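You operate a simulated robot arm through the tools that you are given. There is no shell and no other tool.

You are at the controls of a simulated robot arm. One attempt, no reset.

TASK
Slide the tile tray open, put both tiles in their wells and close it.
Fine: each tile lies in the well of its colour.

The check looks at the end state, three seconds after you hand in, the way a careful person would. Anything else that was tipped, shoved, dropped, spilled or broken makes it a failure.

THE ROBOT
A 7-joint arm with a two-finger parallel gripper, fixed in place. Base frame: the origin is on the floor under the middle of its stand, x ahead of it, y to its left, z up. Lengths are in mm, angles in degrees, forces in N, time in s.
With the tool pointing down near the work surface it reaches from about 300 to 720 mm from the base axis. Its first joint turns from -166.0 to 166.0 degrees. Payload 3.43 kg.
The tool frame sits at the grasp point between the pads (the TCP): z along the fingers, y along the line on which they close. The tips reach 30 mm beyond it. The gripper opens to 94 mm. The fingers are 28 mm wide and 10 mm thick; the gripper's body (50 by 96 mm) begins 55 mm behind the TCP.
Orientation is that of the tool frame in the base frame, as a unit quaternion [x, y, z, w]. With the fingers straight down and closing along the base's y, the tool's x points along the base's -x, its y along +y and its z along -z.

THE INTERFACE
- The arm moves only by the tool servo_tool. Its argument "targets" is a list of rows, each a list of 7 numbers: the opening, from 0 (shut) to 1 (fully open), then the shift along the tool's x, y, z in m, then the turn, a rotation vector about the tool's x, y, z in degrees. In form: [[gripper, dx, dy, dz, ax, ay, az], ...]. A call has 1 to 20 rows; each row is the pose to reach, as a shift and turn from the pose commanded when the call began, along the tool's axes at that moment. Each row takes 0.2 s and may step no farther than 50 mm and 8.6 degrees from the row before; otherwise, or with a gripper value out of range, the whole call is refused. Where a pose cannot be reached the arm comes as near as it can. A force on the tool above 90 N (or 10 N above the force at the start of the call, whichever is more), or a blocked arm, ends the call early, and 0.2 s more pass. The fingers move at their own pace (about 108 mm/s each) and stop on an object; they squeeze with about 26 N. The grip force told is the motor's: it shows also when the fingers shut on nothing. Time passes only in rows, and 0.2 s behind the last, so rows that repeat a pose let the fingers close. It gives the time, the measured TCP pose, the force on the tool (base axes), the opening and the grip force at its end, in the units of the frame above (readings bear some noise), with the torque about the TCP (base axes, N m) and any sound that the robot's microphone picked up.
- Cameras (640 x 400 px; columns grow to the right, rows downward): "scene" is fixed at [48.7, 503.8, 1351.4]; the picture's right is [-0.78, -0.63, 0.00], its down [-0.42, 0.51, -0.75] and it looks along [0.47, -0.58, -0.66] (base axes); focal length 296 px, centre (320, 200). "wrist" rides on the gripper at [76, 14, -102] in the tool frame; the picture's right is [-0.18, 0.98, 0.00], its down [-0.75, -0.14, -0.64] and it looks along [-0.63, -0.12, 0.77] (tool axes); focal length 243 px, centre (320, 200). There is no depth. A picture from a camera that has moved, and an enlarged one, comes with that camera's place and axes in the base frame and with its lens. The place of the scene camera against the robot may be out by one fixed shift of up to 12 mm in any direction.
- capture(camera): a new picture of that camera. No time passes.
- slide_trunk(by): moves the trunk up (or, below 0, down) by that many mm; the arm rides with it, the base frame stays. It gives what a move gives, with no picture.
- enlarge(camera, box): a new picture of the part [left, top, right, bottom] of that camera's present view, enlarged. No time passes.
- job_done(): hands the job in; it is judged then, once.

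Nothing tells you positions but the pictures and the camera data. Unless the task says otherwise, let go and move clear before handing in.

The tools are called after "Request:" by a JSON object that holds its "method" and its "body". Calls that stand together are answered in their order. servo_tool: Moves the arm, as the interface text tells. Its arguments: {"type":"object","properties":{"targets":{"type":"array"}},"required":["targets"]} The other tools are called the same way: slide_trunk (by) moves the trunk up or down; capture (camera) takes a picture; enlarge (camera, box) takes an enlarged picture of a part of a camera's view; job_done () hands the job in.

At the start:

```text
t: 0.0
eef_pos: [373.7, -63.8, 1081.1]
tool_rot: [0.0, 1.0, 0.0, 0.0]
contact_force: [-0.3, 0.3, -0.4]
ft_torque: [0.03, -0.02, 0.0]
width: 94.1
finger_force: 0.1
trunk travel left (down, up): [-150.0, 440.0]
```

scene: 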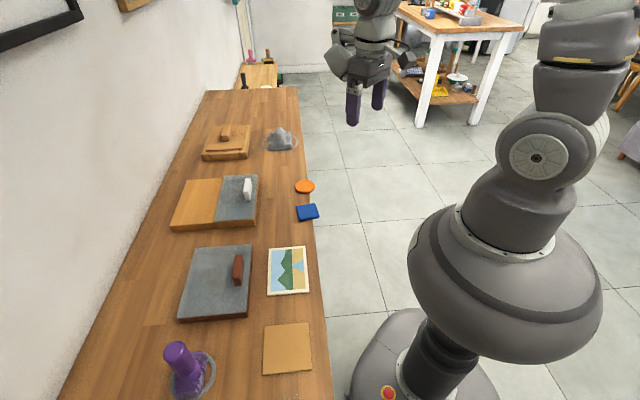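
wrist: 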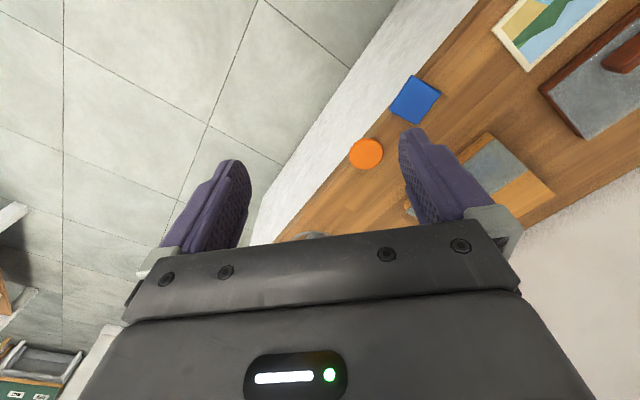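

I see a bench with three tray-like boxes, an orange round tile and a blue square tile lying near the front edge. I take enlarged looks before moving.

Request:
{"method": "enlarge", "body": {"camera": "scene", "box": [160, 100, 340, 240]}}

Request:
{"method": "enlarge", "body": {"camera": "scene", "box": [140, 220, 340, 400]}}

Request:
{"method": "enlarge", "body": {"camera": "wrist", "box": [300, 0, 640, 250]}}

```text
2.86 times, centred on (250, 170) of scene
camera zoom: at [48.7, 503.8, 1351.4], right [-0.78, -0.63, 0.0], down [-0.42, 0.51, -0.75], along [0.47, -0.58, -0.66], focal length 845 px, centre (520, 286)
```

zoom: 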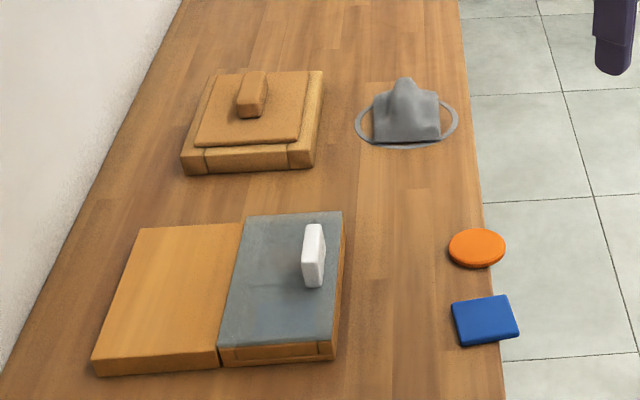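

```text
2.22 times, centred on (240, 310) of scene
camera zoom: at [48.7, 503.8, 1351.4], right [-0.78, -0.63, 0.0], down [-0.42, 0.51, -0.75], along [0.47, -0.58, -0.66], focal length 657 px, centre (498, -44)
```

zoom: 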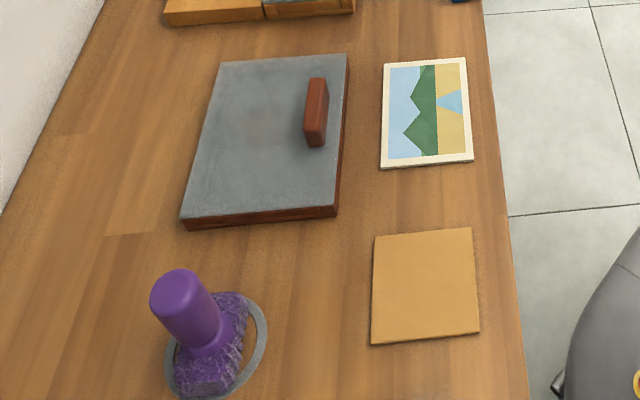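

```text
1.60 times, centred on (470, 125) of wrist
camera zoom: at [297.6, -48.5, 1184.7], right [0.18, 0.98, 0.0], down [0.75, -0.14, 0.64], along [0.63, -0.12, -0.77], focal length 388 px, centre (80, 320)
```

zoom: 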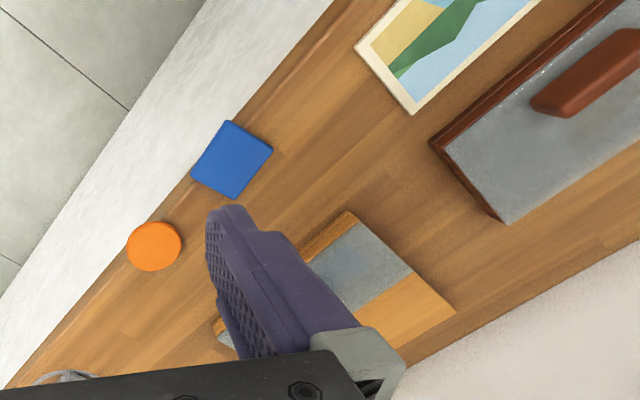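

The tiles (orange disc about (522,-8), blue square about (444,72)) lie near the front edge of a bench at roughly z 790, which runs diagonally to my axes. I swing the wrist camera round to look square at the middle box, which may be the tray.

Request:
{"method": "servo_tool", "body": {"targets": [[1, -0.015, 0.017, 0, 0, 0, -7.5], [1, -0.03, 0.034, 0, 0, 0, -15], [1, -0.045, 0.051, 0, 0, 0, -22.5], [1, -0.06, 0.068, 0, 0, 0, -30], [1, -0.075, 0.085, 0, 0, 0, -37.5], [1, -0.09, 0.104, 0, 0, 0, -45], [1, -0.09, 0.104, 0, 0, 0, -45]]}}

Request:
{"method": "capture", "body": {"camera": "wrist"}}

Request:
{"method": "capture", "body": {"camera": "scene"}}

```text
t: 1.6
eef_pos: [462.6, 40.6, 1081.4]
tool_rot: [-0.384, 0.923, 0.0, 0.0]
contact_force: [0.2, 0.3, -0.9]
ft_torque: [0.01, 0.0, -0.01]
width: 94.0
finger_force: 0.1
trunk travel left (down, up): [-150.0, 440.0]
```

```text
taken
camera wrist: at [400.1, -2.2, 1185.1], right [-0.57, 0.82, 0.0], down [0.63, 0.43, 0.64], along [0.53, 0.36, -0.77], focal length 243 px, centre (320, 200)
```

wrist: 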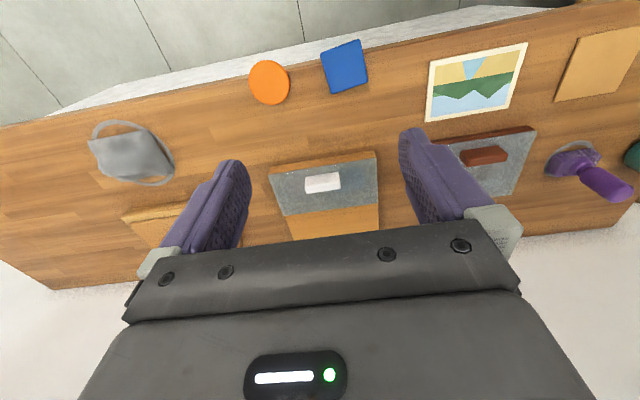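

```text
taken
```

scene: 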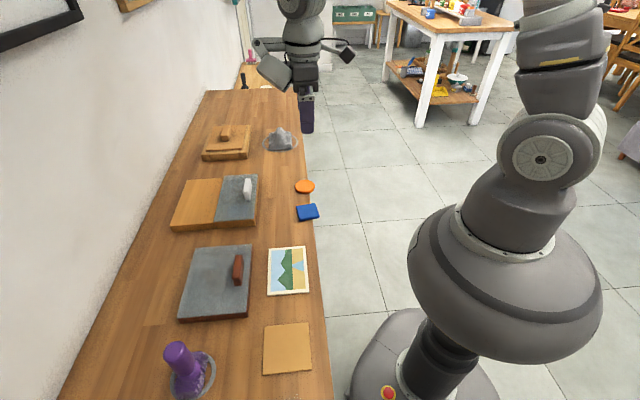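

The view now shows all three boxes and both tiles in one frame. I enlarge the boxes to see how each lid works.

Request:
{"method": "enlarge", "body": {"camera": "wrist", "box": [240, 130, 400, 240]}}

Request:
{"method": "enlarge", "body": {"camera": "wrist", "box": [400, 100, 640, 250]}}

Request:
{"method": "enlarge", "body": {"camera": "wrist", "box": [80, 100, 260, 270]}}

Request:
{"method": "enlarge", "body": {"camera": "scene", "box": [165, 165, 265, 240]}}

Request:
{"method": "enlarge", "body": {"camera": "wrist", "box": [230, 30, 390, 130]}}

```text
3.64 times, centred on (320, 185) of wrist
camera zoom: at [400.1, -2.2, 1185.1], right [-0.57, 0.82, 0.0], down [0.63, 0.43, 0.64], along [0.53, 0.36, -0.77], focal length 882 px, centre (320, 254)
```

zoom: 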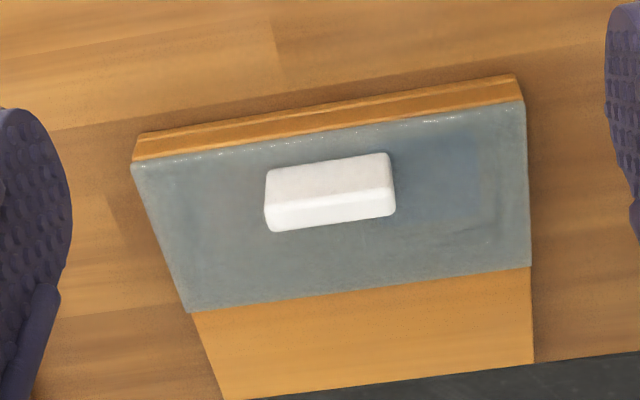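

```text
2.67 times, centred on (520, 175) of wrist
camera zoom: at [400.1, -2.2, 1185.1], right [-0.57, 0.82, 0.0], down [0.63, 0.43, 0.64], along [0.53, 0.36, -0.77], focal length 647 px, centre (-213, 267)
```

zoom: 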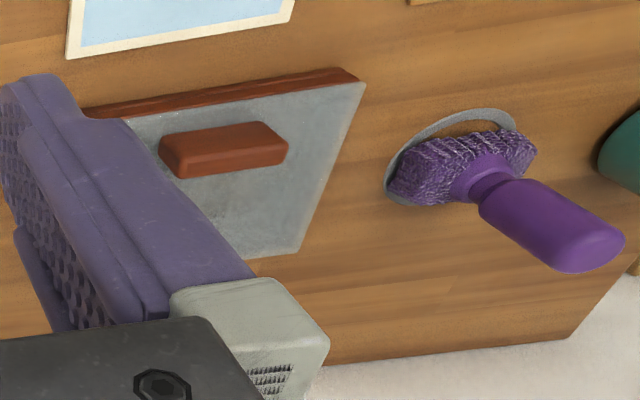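

```text
2.35 times, centred on (170, 185) of wrist
camera zoom: at [400.1, -2.2, 1185.1], right [-0.57, 0.82, 0.0], down [0.63, 0.43, 0.64], along [0.53, 0.36, -0.77], focal length 571 px, centre (673, 235)
```

zoom: 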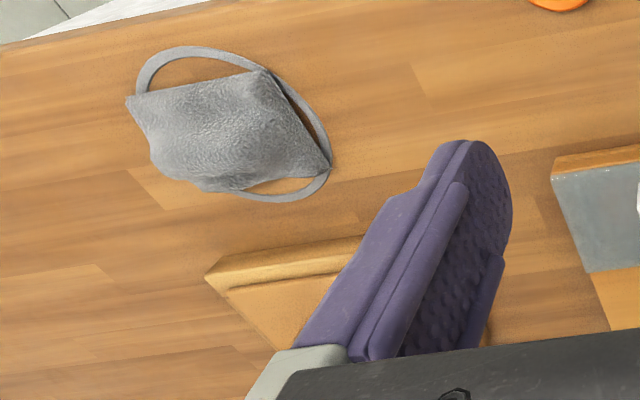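

```text
5.33 times, centred on (215, 202) of scene
camera zoom: at [48.7, 503.8, 1351.4], right [-0.78, -0.63, 0.0], down [-0.42, 0.51, -0.75], along [0.47, -0.58, -0.66], focal length 1577 px, centre (880, 187)
```

zoom: 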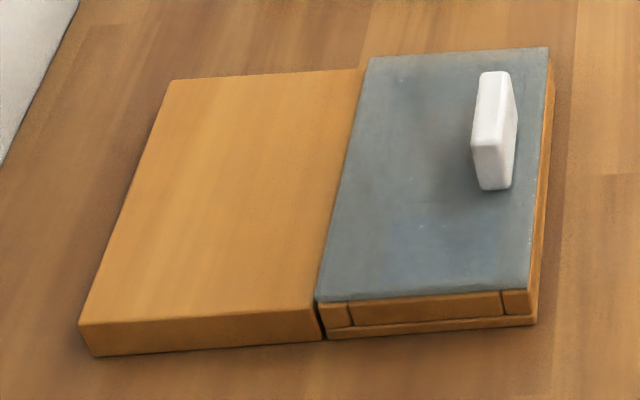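

```text
4.00 times, centred on (310, 80) of wrist
camera zoom: at [400.1, -2.2, 1185.1], right [-0.57, 0.82, 0.0], down [0.63, 0.43, 0.64], along [0.53, 0.36, -0.77], focal length 970 px, centre (360, 680)
```

zoom: 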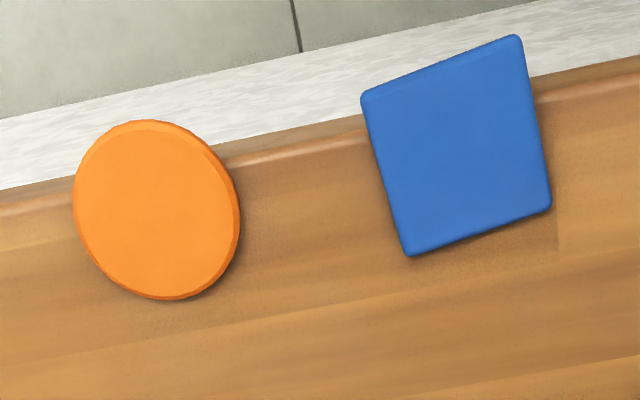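

The middle box (grey lid with white handle, about 191 x 103 mm, wooden deck of the same size behind it) seems to be the sliding-lid tray. I move lower and closer to check how its lid and rails are built.

Request:
{"method": "servo_tool", "body": {"targets": [[1, -0.025, -0.003, 0.024, 0, 0, 0], [1, -0.05, -0.006, 0.048, 0, 0, 0], [1, -0.075, -0.009, 0.072, 0, 0, 0], [1, -0.1, -0.011, 0.096, 0, 0, 0], [1, -0.124, -0.013, 0.121, 0, 0, 0], [1, -0.124, -0.013, 0.121, 0, 0, 0]]}}

Request:
{"method": "capture", "body": {"camera": "wrist"}}

Request:
{"method": "capture", "body": {"camera": "scene"}}

```text
t: 3.0
eef_pos: [560.1, 119.9, 958.2]
tool_rot: [-0.384, 0.924, 0.0, 0.0]
contact_force: [0.6, -0.5, 0.4]
ft_torque: [-0.03, 0.01, 0.0]
width: 94.1
finger_force: 0.0
trunk travel left (down, up): [-150.0, 440.0]
```

```text
taken
camera wrist: at [497.1, 76.7, 1062.9], right [-0.56, 0.83, 0.0], down [0.63, 0.43, 0.64], along [0.53, 0.36, -0.77], focal length 243 px, centre (320, 200)
```

wrist: 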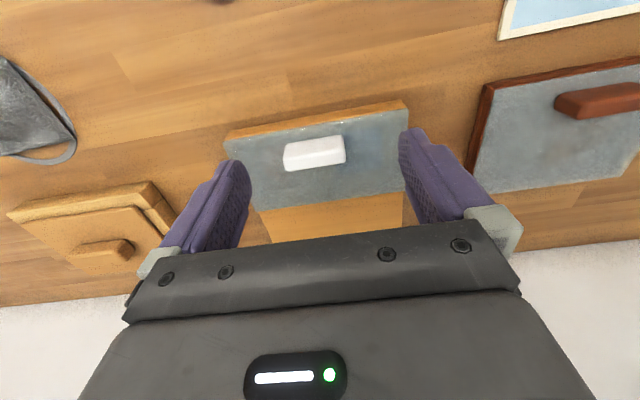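

```text
taken
```

scene: 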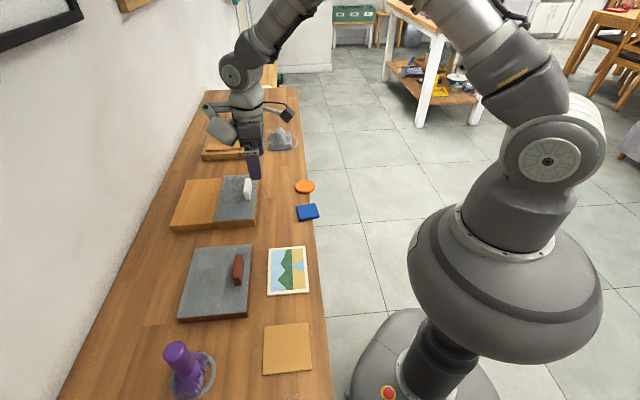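

Request:
{"method": "enlarge", "body": {"camera": "wrist", "box": [210, 90, 420, 250]}}

Request:
{"method": "enlarge", "body": {"camera": "wrist", "box": [0, 170, 200, 300]}}

Request:
{"method": "enlarge", "body": {"camera": "wrist", "box": [440, 50, 640, 200]}}

```text
2.50 times, centred on (315, 170) of wrist
camera zoom: at [497.1, 76.7, 1062.9], right [-0.56, 0.83, 0.0], down [0.63, 0.43, 0.64], along [0.53, 0.36, -0.77], focal length 606 px, centre (332, 275)
```

zoom: 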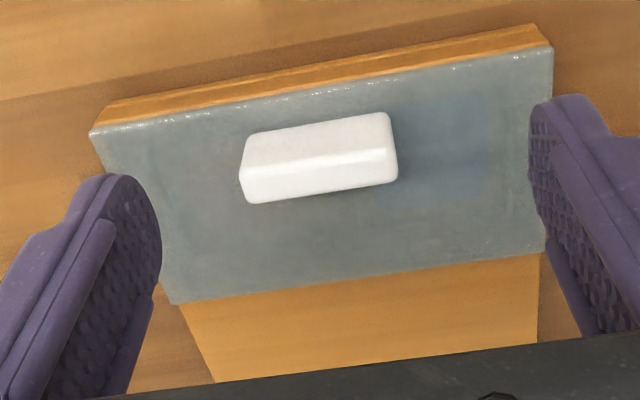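

```text
3.08 times, centred on (100, 235) of wrist
camera zoom: at [497.1, 76.7, 1062.9], right [-0.56, 0.83, 0.0], down [0.63, 0.43, 0.64], along [0.53, 0.36, -0.77], focal length 746 px, centre (997, 92)
```

zoom: 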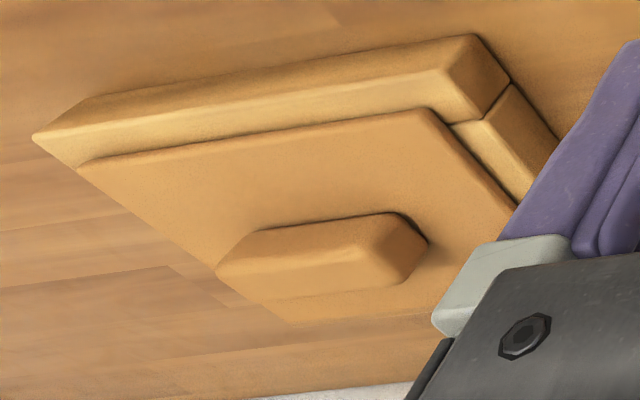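

```text
2.67 times, centred on (540, 125) of wrist
camera zoom: at [497.1, 76.7, 1062.9], right [-0.56, 0.83, 0.0], down [0.63, 0.43, 0.64], along [0.53, 0.36, -0.77], focal length 647 px, centre (-267, 400)
```

zoom: 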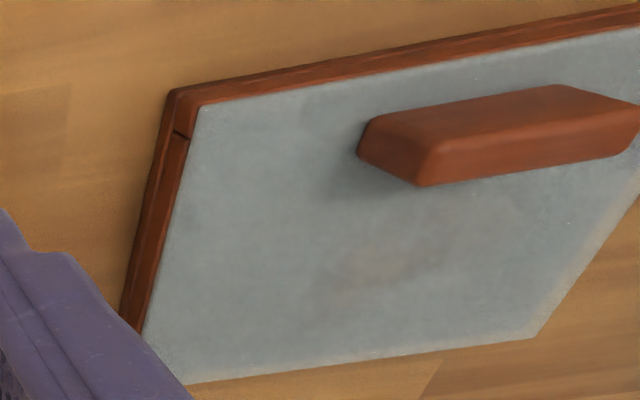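

Request:
{"method": "enlarge", "body": {"camera": "wrist", "box": [235, 105, 325, 190]}}

Request:
{"method": "enlarge", "body": {"camera": "wrist", "box": [320, 95, 410, 180]}}

Request:
{"method": "enlarge", "body": {"camera": "wrist", "box": [480, 70, 620, 190]}}

```text
4.71 times, centred on (280, 148) of wrist
camera zoom: at [497.1, 76.7, 1062.9], right [-0.56, 0.83, 0.0], down [0.63, 0.43, 0.64], along [0.53, 0.36, -0.77], focal length 1142 px, centre (508, 447)
```

zoom: 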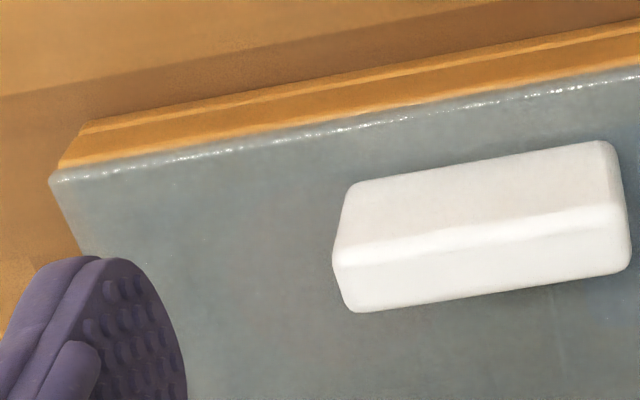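

```text
4.71 times, centred on (365, 138) of wrist
camera zoom: at [497.1, 76.7, 1062.9], right [-0.56, 0.83, 0.0], down [0.63, 0.43, 0.64], along [0.53, 0.36, -0.77], focal length 1142 px, centre (108, 494)
```

zoom: 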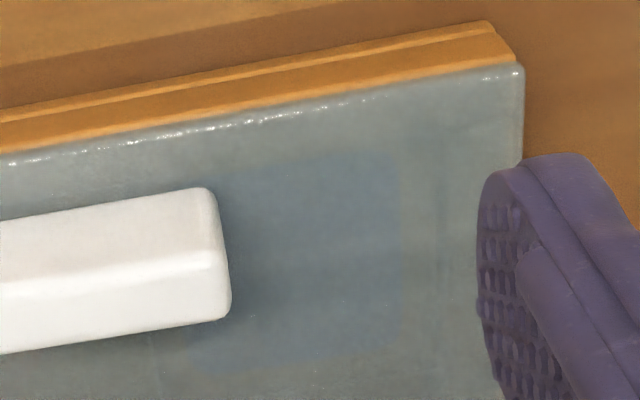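

```text
3.33 times, centred on (550, 130) of wrist
camera zoom: at [497.1, 76.7, 1062.9], right [-0.56, 0.83, 0.0], down [0.63, 0.43, 0.64], along [0.53, 0.36, -0.77], focal length 809 px, centre (-447, 433)
```

zoom: 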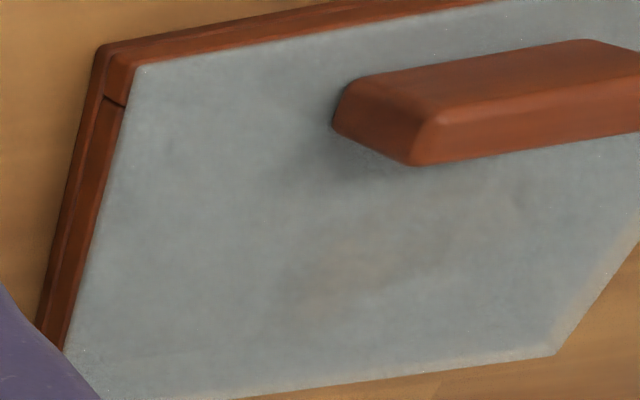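

The frosted lid of the middle box shows a blue square well through it, so this is the tile tray; its lid slides back onto the wooden deck (direction about (0.70, 0.71)). I turn the gripper so that it closes across the white handle and hover above it at about (599, 141).

Request:
{"method": "servo_tool", "body": {"targets": [[1, -0.004, -0.001, 0, 0, 0, 7.5], [1, -0.007, -0.002, 0, 0, 0, 15], [1, -0.011, -0.003, 0, 0, 0, 22.5], [1, -0.014, -0.004, 0, 0, 0, 30], [1, -0.018, -0.005, 0, 0, 0, 37.5], [1, -0.021, -0.006, 0, 0, 0, 45], [1, -0.025, -0.007, 0, 0, 0, 52.5], [1, -0.028, -0.008, 0, 0, 0, 60], [1, -0.032, -0.009, 0, 0, 0, 67.5], [1, -0.035, -0.01, 0, 0, 0, 75], [1, -0.039, -0.011, 0, 0, 0, 82.5], [1, -0.042, -0.013, 0, 0, 0, 90], [1, -0.042, -0.013, 0, 0, 0, 90]]}}

Request:
{"method": "capture", "body": {"camera": "wrist"}}

Request:
{"method": "capture", "body": {"camera": "scene"}}

```text
t: 5.8
eef_pos: [600.0, 137.8, 960.4]
tool_rot: [0.384, 0.923, 0.0, -0.001]
contact_force: [0.3, 0.0, -1.0]
ft_torque: [-0.01, 0.04, 0.01]
width: 93.6
finger_force: 0.0
trunk travel left (down, up): [-150.0, 440.0]
```

```text
taken
camera wrist: at [556.0, 203.9, 1063.7], right [0.83, 0.56, 0.0], down [0.43, -0.63, 0.64], along [0.36, -0.53, -0.77], focal length 243 px, centre (320, 200)
```

wrist: 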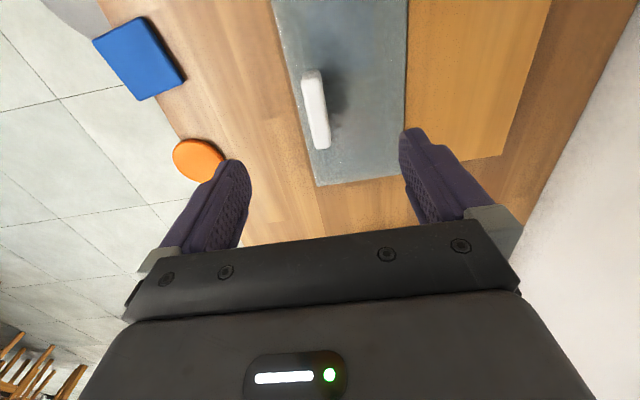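

```text
taken
```

scene: 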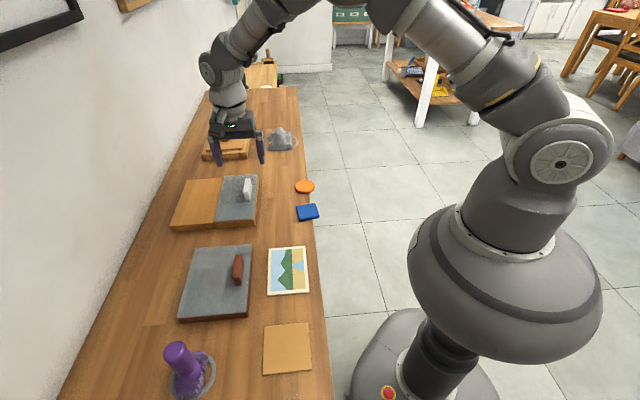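

Request:
{"method": "enlarge", "body": {"camera": "wrist", "box": [240, 0, 440, 200]}}

Request:
{"method": "enlarge", "body": {"camera": "wrist", "box": [80, 0, 280, 200]}}

```text
2.00 times, centred on (340, 100) of wrist
camera zoom: at [556.0, 203.9, 1063.7], right [0.83, 0.56, 0.0], down [0.43, -0.63, 0.64], along [0.36, -0.53, -0.77], focal length 485 px, centre (280, 400)
```

zoom: 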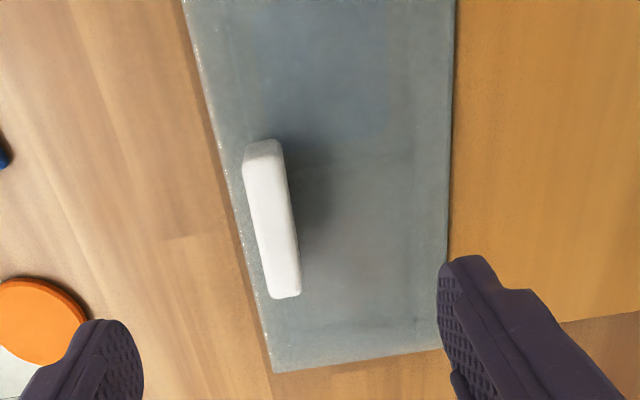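

```text
2.00 times, centred on (180, 100) of wrist
camera zoom: at [556.0, 203.9, 1063.7], right [0.83, 0.56, 0.0], down [0.43, -0.63, 0.64], along [0.36, -0.53, -0.77], focal length 485 px, centre (600, 400)
```

zoom: 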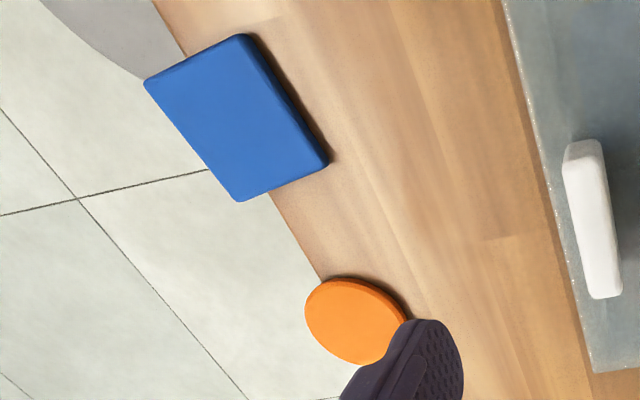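

The gripper hovers over the handle with fingers spread front-to-back; the lid top is about z 830 and the handle top about 860. I go down beside the handle, stopping with tips some 8 mm above the lid.

Request:
{"method": "servo_tool", "body": {"targets": [[0.6, 0, 0.001, 0.03, 0, 0, 0], [0.6, 0, 0.001, 0.055, 0, 0, 0], [0.6, 0, 0.001, 0.075, 0, 0, 0], [0.6, 0, 0.001, 0.085, 0, 0, 0], [0.6, 0, 0.001, 0.092, 0, 0, 0], [0.6, 0, 0.001, 0.092, 0, 0, 0]]}}

Request:
{"method": "capture", "body": {"camera": "wrist"}}

Request:
{"method": "enlarge", "body": {"camera": "scene", "box": [165, 120, 325, 240]}}

```text
t: 7.2
eef_pos: [600.5, 139.6, 866.8]
tool_rot: [0.383, 0.924, 0.0, 0.001]
contact_force: [0.4, 0.5, 0.7]
ft_torque: [0.02, 0.0, 0.03]
width: 56.4
finger_force: 0.0
trunk travel left (down, up): [-150.0, 440.0]
```

```text
taken
camera wrist: at [556.4, 204.7, 971.3], right [0.83, 0.56, 0.0], down [0.43, -0.63, 0.64], along [0.36, -0.53, -0.77], focal length 243 px, centre (320, 200)
```

wrist: 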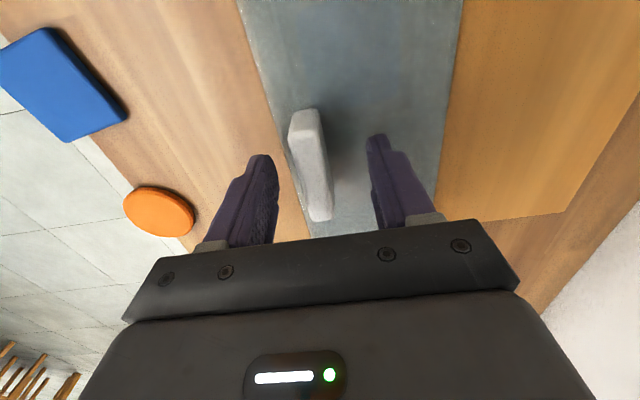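

```text
3.33 times, centred on (245, 180) of scene
camera zoom: at [48.7, 503.8, 1351.4], right [-0.78, -0.63, 0.0], down [-0.42, 0.51, -0.75], along [0.47, -0.58, -0.66], focal length 986 px, centre (570, 267)
```

zoom: 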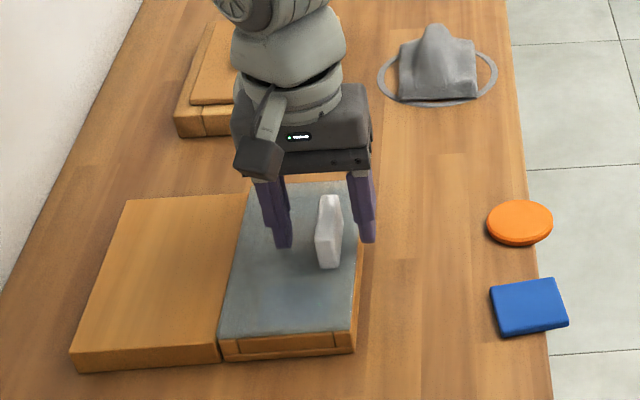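

The handle stands between the fingers, slightly nearer the front one. I centre by 3 mm and close on it.

Request:
{"method": "servo_tool", "body": {"targets": [[0.6, 0, -0.003, 0, 0, 0, 0], [0.3, 0, -0.003, 0, 0, 0, 0], [0.15, 0, -0.003, 0, 0, 0, 0], [0.0, 0, -0.003, 0, 0, 0, 0], [0.0, 0, -0.003, 0, 0, 0, 0], [0.0, 0, -0.003, 0, 0, 0, 0]]}}

Request:
{"method": "capture", "body": {"camera": "wrist"}}

Request:
{"method": "enlarge", "body": {"camera": "scene", "box": [165, 120, 325, 240]}}

```text
t: 8.6
eef_pos: [598.6, 137.9, 868.3]
tool_rot: [0.384, 0.924, -0.001, 0.0]
contact_force: [-0.3, 0.3, -0.7]
ft_torque: [0.05, -0.04, 0.02]
width: 19.5
finger_force: 45.4
trunk travel left (down, up): [-150.0, 440.0]
```

```text
taken
camera wrist: at [554.4, 202.5, 971.6], right [0.83, 0.56, 0.0], down [0.43, -0.63, 0.64], along [0.36, -0.53, -0.77], focal length 243 px, centre (320, 200)
```

wrist: 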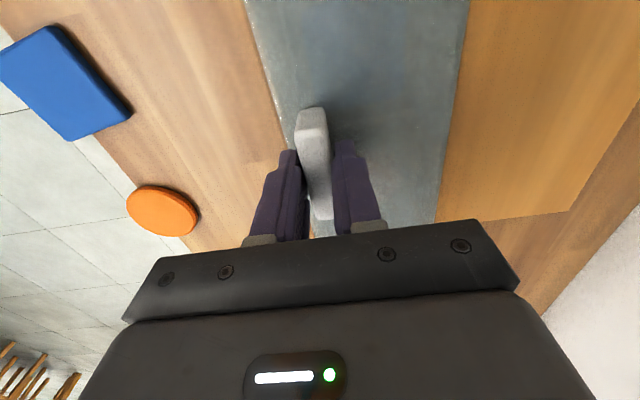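

```text
3.33 times, centred on (245, 180) of scene
camera zoom: at [48.7, 503.8, 1351.4], right [-0.78, -0.63, 0.0], down [-0.42, 0.51, -0.75], along [0.47, -0.58, -0.66], focal length 986 px, centre (570, 267)
```

zoom: 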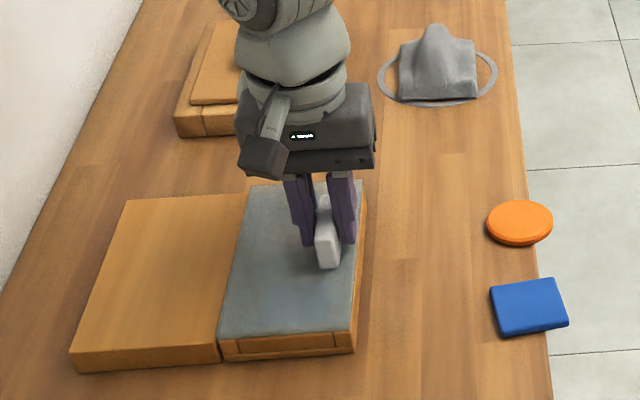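

The handle is gripped (19.5 mm wide). I slide the lid back gently, first 20 mm, watching the force.

Request:
{"method": "servo_tool", "body": {"targets": [[0, 0, 0.002, 0, 0, 0, 0], [0, 0, 0.007, 0, 0, 0, 0], [0, 0, 0.012, 0, 0, 0, 0], [0, 0, 0.017, 0, 0, 0, 0], [0, 0, 0.022, 0, 0, 0, 0]]}}

Request:
{"method": "enlarge", "body": {"camera": "scene", "box": [165, 120, 325, 240]}}

Request:
{"method": "capture", "body": {"camera": "wrist"}}

```text
t: 9.8
eef_pos: [613.1, 152.0, 867.9]
tool_rot: [0.383, 0.924, -0.001, 0.0]
contact_force: [1.8, -2.8, -2.5]
ft_torque: [0.1, 0.01, 0.08]
width: 19.2
finger_force: 45.3
trunk travel left (down, up): [-150.0, 440.0]
```

```text
3.33 times, centred on (245, 180) of scene
camera zoom: at [48.7, 503.8, 1351.4], right [-0.78, -0.63, 0.0], down [-0.42, 0.51, -0.75], along [0.47, -0.58, -0.66], focal length 986 px, centre (570, 267)
```

zoom: 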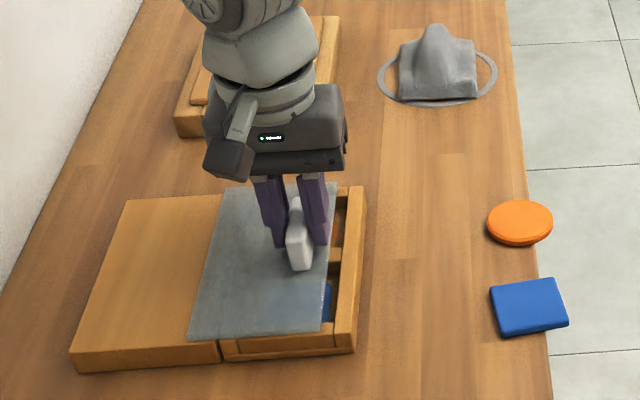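

```text
taken
camera wrist: at [570.2, 218.3, 971.8], right [0.83, 0.56, 0.0], down [0.43, -0.63, 0.64], along [0.36, -0.53, -0.77], focal length 243 px, centre (320, 200)
```

wrist: 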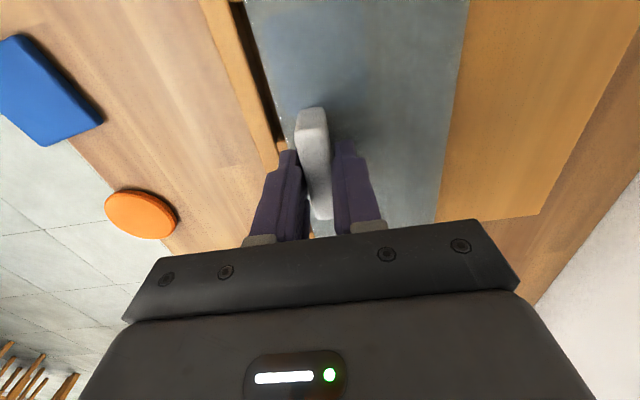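

The lid slides easily with about 3 N, and I can see the wells appearing (blue at the near end, orange-red at the far end). I keep sliding to about 100 mm in total.

Request:
{"method": "servo_tool", "body": {"targets": [[0, 0, 0.008, 0, 0, 0, 0], [0, 0, 0.018, 0, 0, 0, 0], [0, 0, 0.028, 0, 0, 0, 0], [0, 0, 0.038, 0, 0, 0, 0], [0, 0, 0.048, 0, 0, 0, 0], [0, 0, 0.058, 0, 0, 0, 0], [0, 0, 0.068, 0, 0, 0, 0], [0, 0, 0.074, 0, 0, 0, 0], [0, 0, 0.078, 0, 0, 0, 0], [0, 0, 0.078, 0, 0, 0, 0]]}}

Request:
{"method": "enlarge", "body": {"camera": "scene", "box": [165, 120, 325, 240]}}

Request:
{"method": "capture", "body": {"camera": "wrist"}}

```text
t: 12.0
eef_pos: [668.5, 207.6, 870.1]
tool_rot: [0.382, 0.924, 0.002, 0.001]
contact_force: [4.9, -4.7, 27.3]
ft_torque: [0.02, 0.24, -0.09]
width: 15.2
finger_force: 44.8
trunk travel left (down, up): [-150.0, 440.0]
```

```text
3.33 times, centred on (245, 180) of scene
camera zoom: at [48.7, 503.8, 1351.4], right [-0.78, -0.63, 0.0], down [-0.42, 0.51, -0.75], along [0.47, -0.58, -0.66], focal length 986 px, centre (570, 267)
```

zoom: 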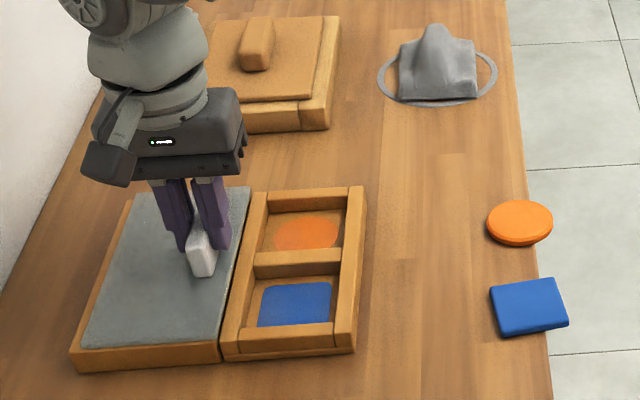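

```text
taken
camera wrist: at [624.2, 272.6, 973.8], right [0.83, 0.56, 0.0], down [0.43, -0.63, 0.64], along [0.37, -0.53, -0.77], focal length 243 px, centre (320, 200)
```

wrist: 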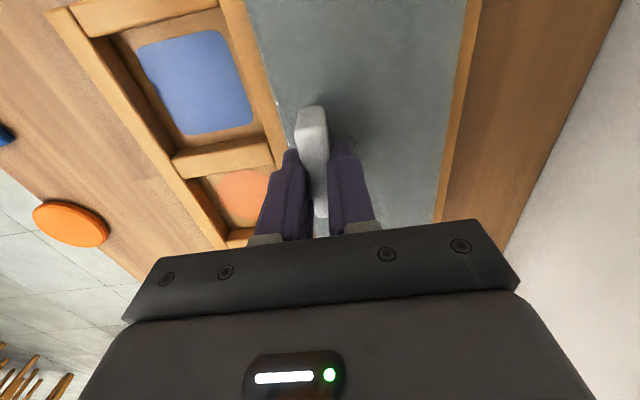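

The lid now lies on the deck and both wells are open: blue square near, orange round far. I relieve the downward pressure, let go of the handle and rise.

Request:
{"method": "servo_tool", "body": {"targets": [[0, 0, 0, -0.002, 0, 0, 0], [0.15, 0, 0, -0.002, 0, 0, 0], [0.3, 0, 0, -0.002, 0, 0, 0], [0.45, 0, 0, -0.002, 0, 0, 0], [0.45, 0, 0, -0.01, 0, 0, 0], [0.45, 0, 0, -0.03, 0, 0, 0], [0.45, 0, 0, -0.06, 0, 0, 0], [0.45, 0, 0, -0.09, 0, 0, 0], [0.6, 0, 0, -0.12, 0, 0, 0], [0.6, 0, 0, -0.12, 0, 0, 0]]}}

Request:
{"method": "enlarge", "body": {"camera": "scene", "box": [165, 120, 325, 240]}}

Request:
{"method": "capture", "body": {"camera": "wrist"}}

```text
t: 14.2
eef_pos: [669.8, 208.4, 988.5]
tool_rot: [0.383, 0.924, 0.0, 0.0]
contact_force: [-0.4, 0.3, -0.6]
ft_torque: [-0.01, 0.0, 0.01]
width: 56.3
finger_force: 0.0
trunk travel left (down, up): [-150.0, 440.0]
```

```text
3.33 times, centred on (245, 180) of scene
camera zoom: at [48.7, 503.8, 1351.4], right [-0.78, -0.63, 0.0], down [-0.42, 0.51, -0.75], along [0.47, -0.58, -0.66], focal length 986 px, centre (570, 267)
```

zoom: 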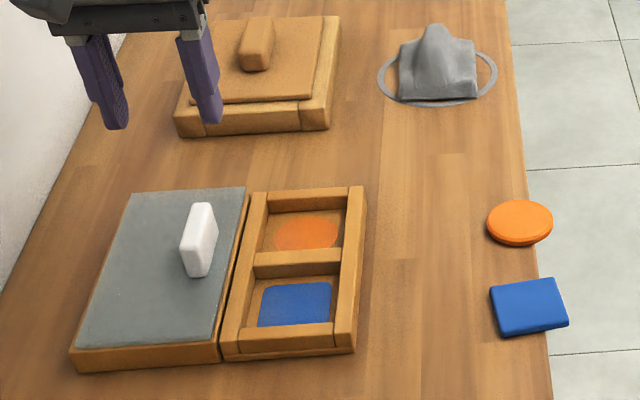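

```text
taken
camera wrist: at [625.7, 272.9, 1092.4], right [0.83, 0.56, 0.0], down [0.43, -0.63, 0.64], along [0.36, -0.53, -0.77], focal length 243 px, centre (320, 200)
```

wrist: 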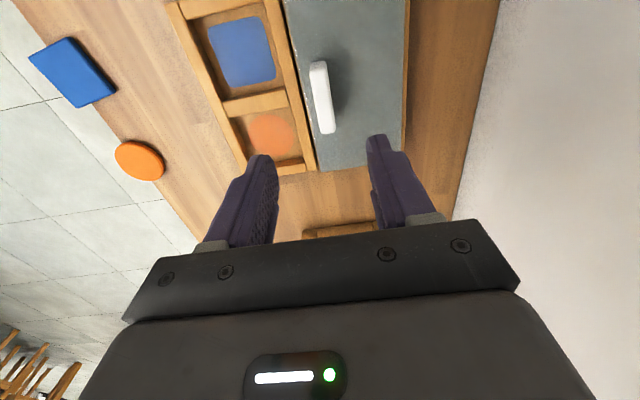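

Request:
{"method": "enlarge", "body": {"camera": "wrist", "box": [160, 0, 420, 180]}}

Request:
{"method": "enlarge", "body": {"camera": "wrist", "box": [20, 20, 200, 200]}}

Request:
{"method": "enlarge", "body": {"camera": "scene", "box": [215, 160, 265, 215]}}

Request:
{"method": "enlarge", "body": {"camera": "scene", "box": [280, 165, 330, 230]}}

```text
2.22 times, centred on (290, 90) of wrist
camera zoom: at [625.7, 272.9, 1092.4], right [0.83, 0.56, 0.0], down [0.43, -0.63, 0.64], along [0.36, -0.53, -0.77], focal length 539 px, centre (387, 444)
```

zoom: 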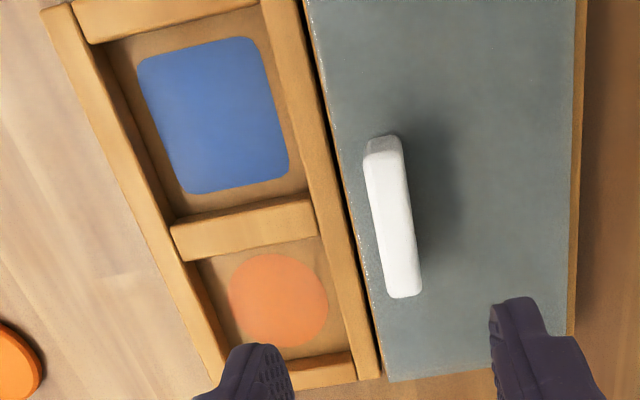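

```text
2.22 times, centred on (110, 110) of wrist
camera zoom: at [625.7, 272.9, 1092.4], right [0.83, 0.56, 0.0], down [0.43, -0.63, 0.64], along [0.36, -0.53, -0.77], focal length 539 px, centre (787, 400)
```

zoom: 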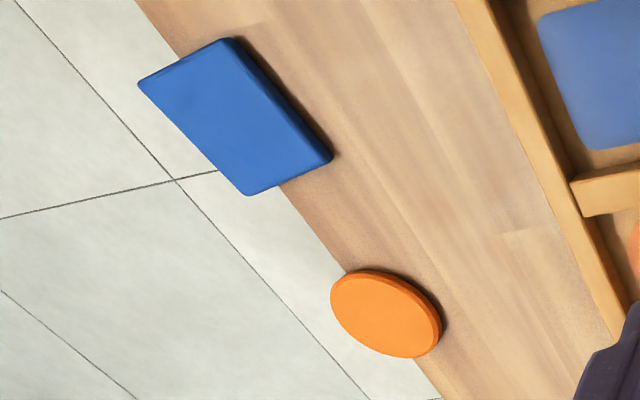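

```text
7.27 times, centred on (240, 188) of scene
camera zoom: at [48.7, 503.8, 1351.4], right [-0.78, -0.63, 0.0], down [-0.42, 0.51, -0.75], along [0.47, -0.58, -0.66], focal length 2151 px, centre (902, 291)
```

zoom: 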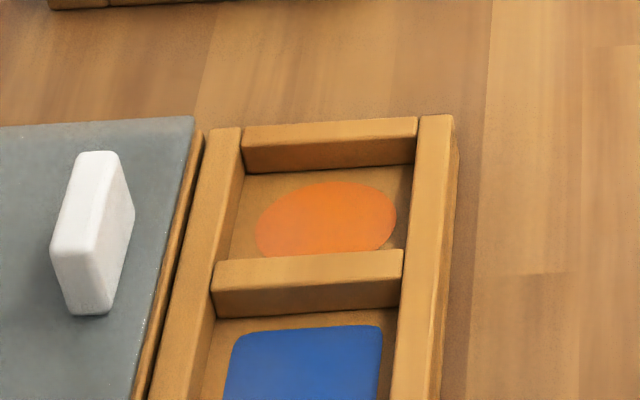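

```text
6.15 times, centred on (305, 198) of scene
camera zoom: at [48.7, 503.8, 1351.4], right [-0.78, -0.63, 0.0], down [-0.42, 0.51, -0.75], along [0.47, -0.58, -0.66], focal length 1820 px, centre (412, 215)
```

zoom: 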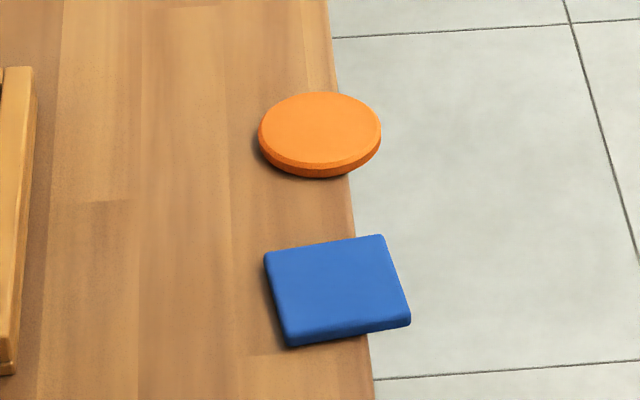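

Both wells are open: a blue square patch around (585, 193) and an orange round patch around (651, 128), in compartments about 70 x 80 mm. Next I go for the orange disc, at about (520, -9) with its top near z 805; I move above it with the fingers closing along the bench edge.

Request:
{"method": "servo_tool", "body": {"targets": [[0.8, -0.004, -0.0216, 0, 0, 0, -7.5], [0.9, -0.008, -0.0432, 0, 0, 0, -15], [0.9, -0.012, -0.0648, 0, 0, 0, -22.5], [0.9, -0.016, -0.0864, 0, 0, 0, -30], [0.9, -0.02, -0.108, 0, 0, 0, -37.5], [0.9, -0.024, -0.1296, 0, 0, 0, -45], [0.9, -0.028, -0.1512, 0, 0, 0, -52.5], [0.9, -0.032, -0.1728, 0, 0, 0, -60], [0.9, -0.036, -0.1944, 0, 0, 0, -67.5], [0.9, -0.04, -0.216, 0, 0, 0, -75], [0.9, -0.044, -0.2376, 0, 0, 0, -82.5], [0.9, -0.048, -0.2591, 0, 0, 0, -90], [0.9, -0.048, -0.2591, 0, 0, 0, -90]]}}

Request:
{"method": "capture", "body": {"camera": "wrist"}}

Request:
{"method": "capture", "body": {"camera": "scene"}}

```text
t: 17.0
eef_pos: [519.5, -9.4, 987.2]
tool_rot: [-0.383, 0.924, 0.0, -0.001]
contact_force: [-0.5, -0.4, 0.5]
ft_torque: [0.03, -0.04, 0.0]
width: 84.4
finger_force: 0.1
trunk travel left (down, up): [-150.0, 440.0]
```

```text
taken
camera wrist: at [455.9, -51.5, 1091.6], right [-0.57, 0.82, 0.0], down [0.63, 0.43, 0.64], along [0.53, 0.36, -0.77], focal length 243 px, centre (320, 200)
```

wrist: 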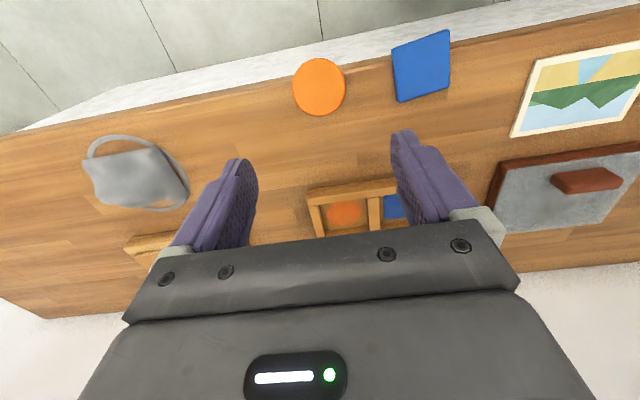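

```text
taken
```

scene: 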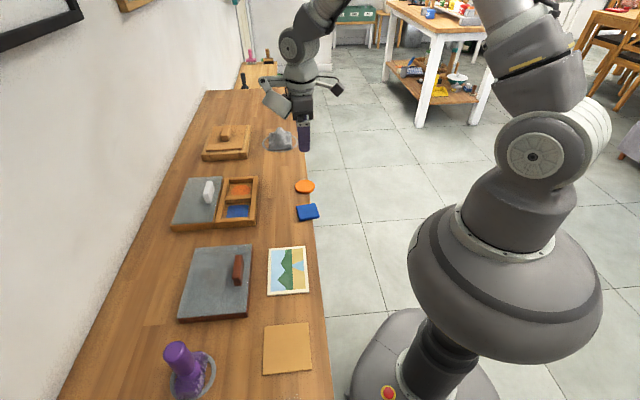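

Request:
{"method": "enlarge", "body": {"camera": "wrist", "box": [270, 20, 470, 130]}}

Request:
{"method": "enlarge", "body": {"camera": "wrist", "box": [250, 160, 420, 260]}}

```text
3.20 times, centred on (370, 75) of wrist
camera zoom: at [455.9, -51.5, 1091.6], right [-0.57, 0.82, 0.0], down [0.63, 0.43, 0.64], along [0.53, 0.36, -0.77], focal length 776 px, centre (160, 600)
```

zoom: 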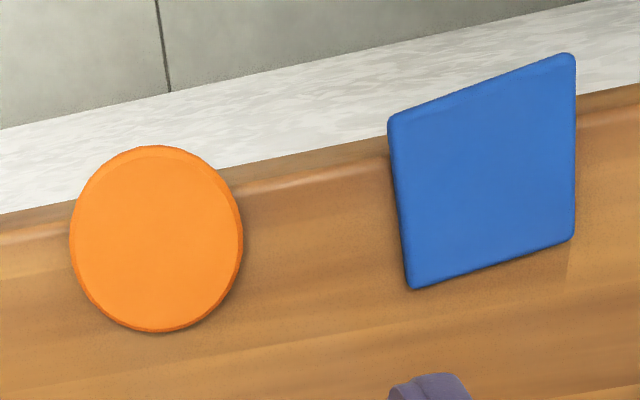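

```text
3.76 times, centred on (335, 210) of wrist
camera zoom: at [455.9, -51.5, 1091.6], right [-0.57, 0.82, 0.0], down [0.63, 0.43, 0.64], along [0.53, 0.36, -0.77], focal length 913 px, centre (264, 162)
```

zoom: 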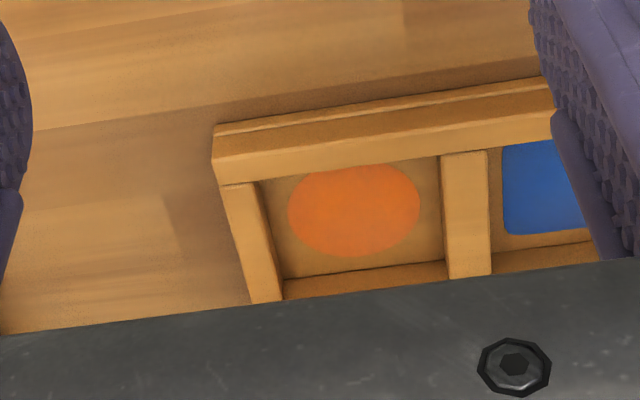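

The disc sits at about (520.6, -8.6), overhanging the rounded bench edge by about a third. I lower the open gripper over it, stopping with the tips just above the disc's top.

Request:
{"method": "servo_tool", "body": {"targets": [[0.85, -0.001, 0, 0.04, 0, 0, 0], [0.85, -0.001, 0, 0.08, 0, 0, 0], [0.85, -0.001, 0, 0.115, 0, 0, 0], [0.85, -0.001, 0, 0.135, 0, 0, 0], [0.85, -0.001, 0, 0.145, 0, 0, 0], [0.85, -0.001, 0, 0.145, 0, 0, 0]]}}

Request:
{"method": "capture", "body": {"camera": "wrist"}}

Request:
{"method": "enlarge", "body": {"camera": "scene", "box": [260, 140, 350, 230]}}

```text
t: 18.4
eef_pos: [519.6, -7.7, 843.1]
tool_rot: [-0.382, 0.924, 0.0, 0.0]
contact_force: [-1.1, 0.6, 0.5]
ft_torque: [0.03, 0.02, 0.01]
width: 79.8
finger_force: 0.0
trunk travel left (down, up): [-150.0, 440.0]
```

```text
taken
camera wrist: at [456.4, -50.9, 946.2], right [-0.56, 0.83, 0.0], down [0.63, 0.43, 0.64], along [0.53, 0.36, -0.77], focal length 243 px, centre (320, 200)
```

wrist: 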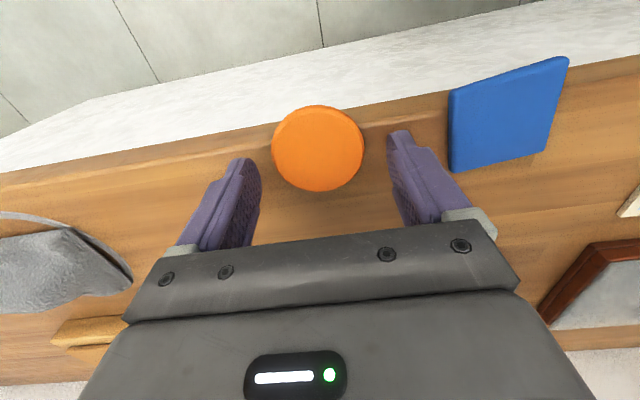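

```text
4.44 times, centred on (305, 185) of scene
camera zoom: at [48.7, 503.8, 1351.4], right [-0.78, -0.63, 0.0], down [-0.42, 0.51, -0.75], along [0.47, -0.58, -0.66], focal length 1314 px, centre (387, 267)
```

zoom: 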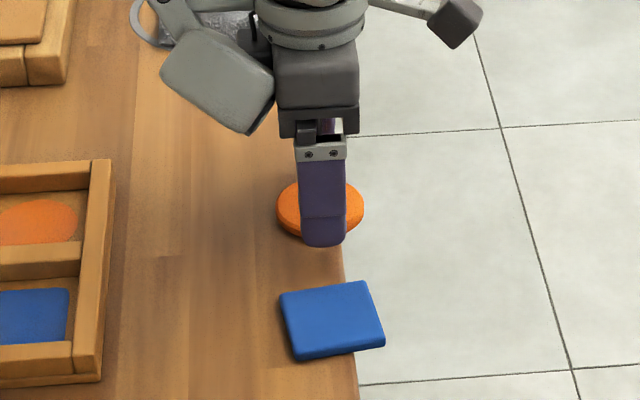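

The disc is centred between the fingers. I descend slowly, feeling for the bench top.

Request:
{"method": "servo_tool", "body": {"targets": [[0.82, 0, 0, 0.004, 0, 0, 0], [0.8, 0, 0, 0.007, 0, 0, 0], [0.8, 0, 0, 0.01, 0, 0, 0], [0.8, 0, 0, 0.012, 0, 0, 0]]}}

Request:
{"method": "capture", "body": {"camera": "wrist"}}

Request:
{"method": "enlarge", "body": {"camera": "scene", "box": [280, 160, 340, 220]}}

```text
t: 19.4
eef_pos: [520.0, -8.7, 831.0]
tool_rot: [-0.383, 0.924, 0.0, 0.0]
contact_force: [0.0, -0.4, -0.6]
ft_torque: [-0.02, -0.03, 0.01]
width: 75.3
finger_force: 0.1
trunk travel left (down, up): [-150.0, 440.0]
```

```text
taken
camera wrist: at [456.2, -50.7, 934.5], right [-0.56, 0.83, 0.0], down [0.63, 0.43, 0.64], along [0.53, 0.36, -0.77], focal length 243 px, centre (320, 200)
```

wrist: 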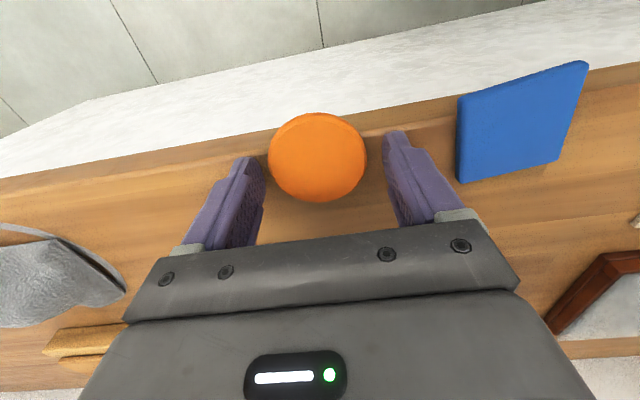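

```text
6.67 times, centred on (310, 190) of scene
camera zoom: at [48.7, 503.8, 1351.4], right [-0.78, -0.63, 0.0], down [-0.42, 0.51, -0.75], along [0.47, -0.58, -0.66], focal length 1971 px, centre (387, 267)
```

zoom: 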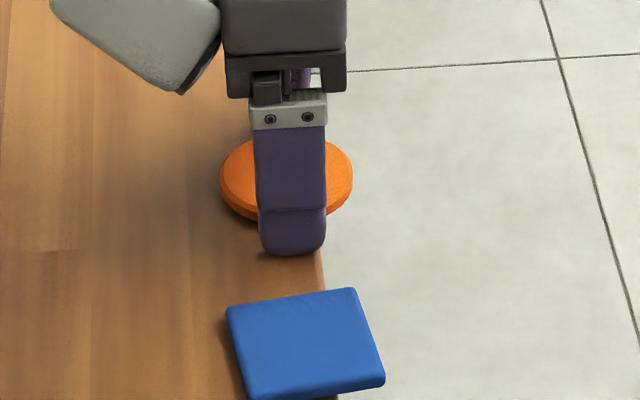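

Request:
{"method": "servo_tool", "body": {"targets": [[0.8, 0, 0, 0.001, 0, 0, 0], [0.8, 0, 0, 0.002, 0, 0, 0], [0.8, 0, 0, 0.002, 0, 0, 0]]}}

```text
t: 20.2
eef_pos: [519.7, -8.6, 830.5]
tool_rot: [-0.382, 0.924, 0.0, 0.002]
contact_force: [-0.5, 1.0, 23.2]
ft_torque: [0.54, 0.84, -0.01]
width: 74.9
finger_force: 0.1
trunk travel left (down, up): [-150.0, 440.0]
```

The fingertips touched the bench (23 N), so the bench top is at about z 800. I back off about 2 mm and close on the disc.

Request:
{"method": "servo_tool", "body": {"targets": [[0.8, 0, 0, -0.003, 0, 0, 0], [0.75, 0, 0, -0.0035, 0, 0, 0], [0.65, 0, 0, -0.0035, 0, 0, 0], [0.55, 0, 0, -0.0035, 0, 0, 0], [0.4, 0, 0, -0.0035, 0, 0, 0], [0.4, 0, 0, -0.0035, 0, 0, 0], [0.4, 0, 0, -0.0035, 0, 0, 0]]}}

Request:
{"method": "capture", "body": {"camera": "wrist"}}

Request:
{"method": "enlarge", "body": {"camera": "scene", "box": [280, 160, 340, 220]}}

```text
t: 21.8
eef_pos: [521.1, -7.8, 832.2]
tool_rot: [-0.383, 0.924, 0.0, 0.001]
contact_force: [0.3, -0.6, 0.1]
ft_torque: [0.02, -0.02, 0.0]
width: 55.8
finger_force: 26.1
trunk travel left (down, up): [-150.0, 440.0]
```

```text
taken
camera wrist: at [456.2, -50.6, 935.9], right [-0.56, 0.83, 0.0], down [0.63, 0.43, 0.64], along [0.53, 0.36, -0.77], focal length 243 px, centre (320, 200)
```

wrist: 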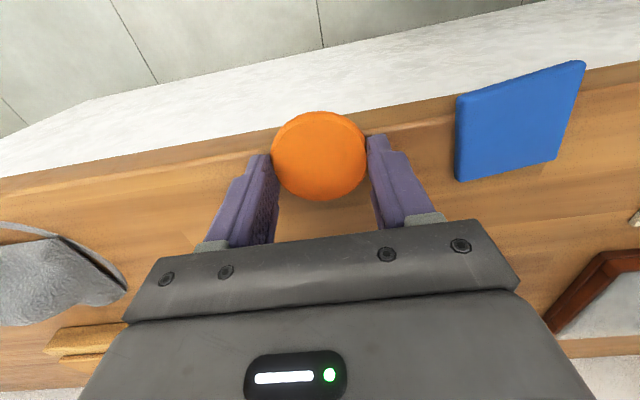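

```text
6.67 times, centred on (310, 190) of scene
camera zoom: at [48.7, 503.8, 1351.4], right [-0.78, -0.63, 0.0], down [-0.42, 0.51, -0.75], along [0.47, -0.58, -0.66], focal length 1971 px, centre (387, 267)
```

zoom: 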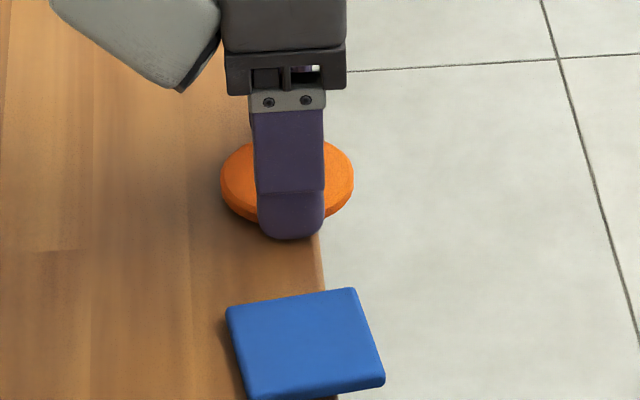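

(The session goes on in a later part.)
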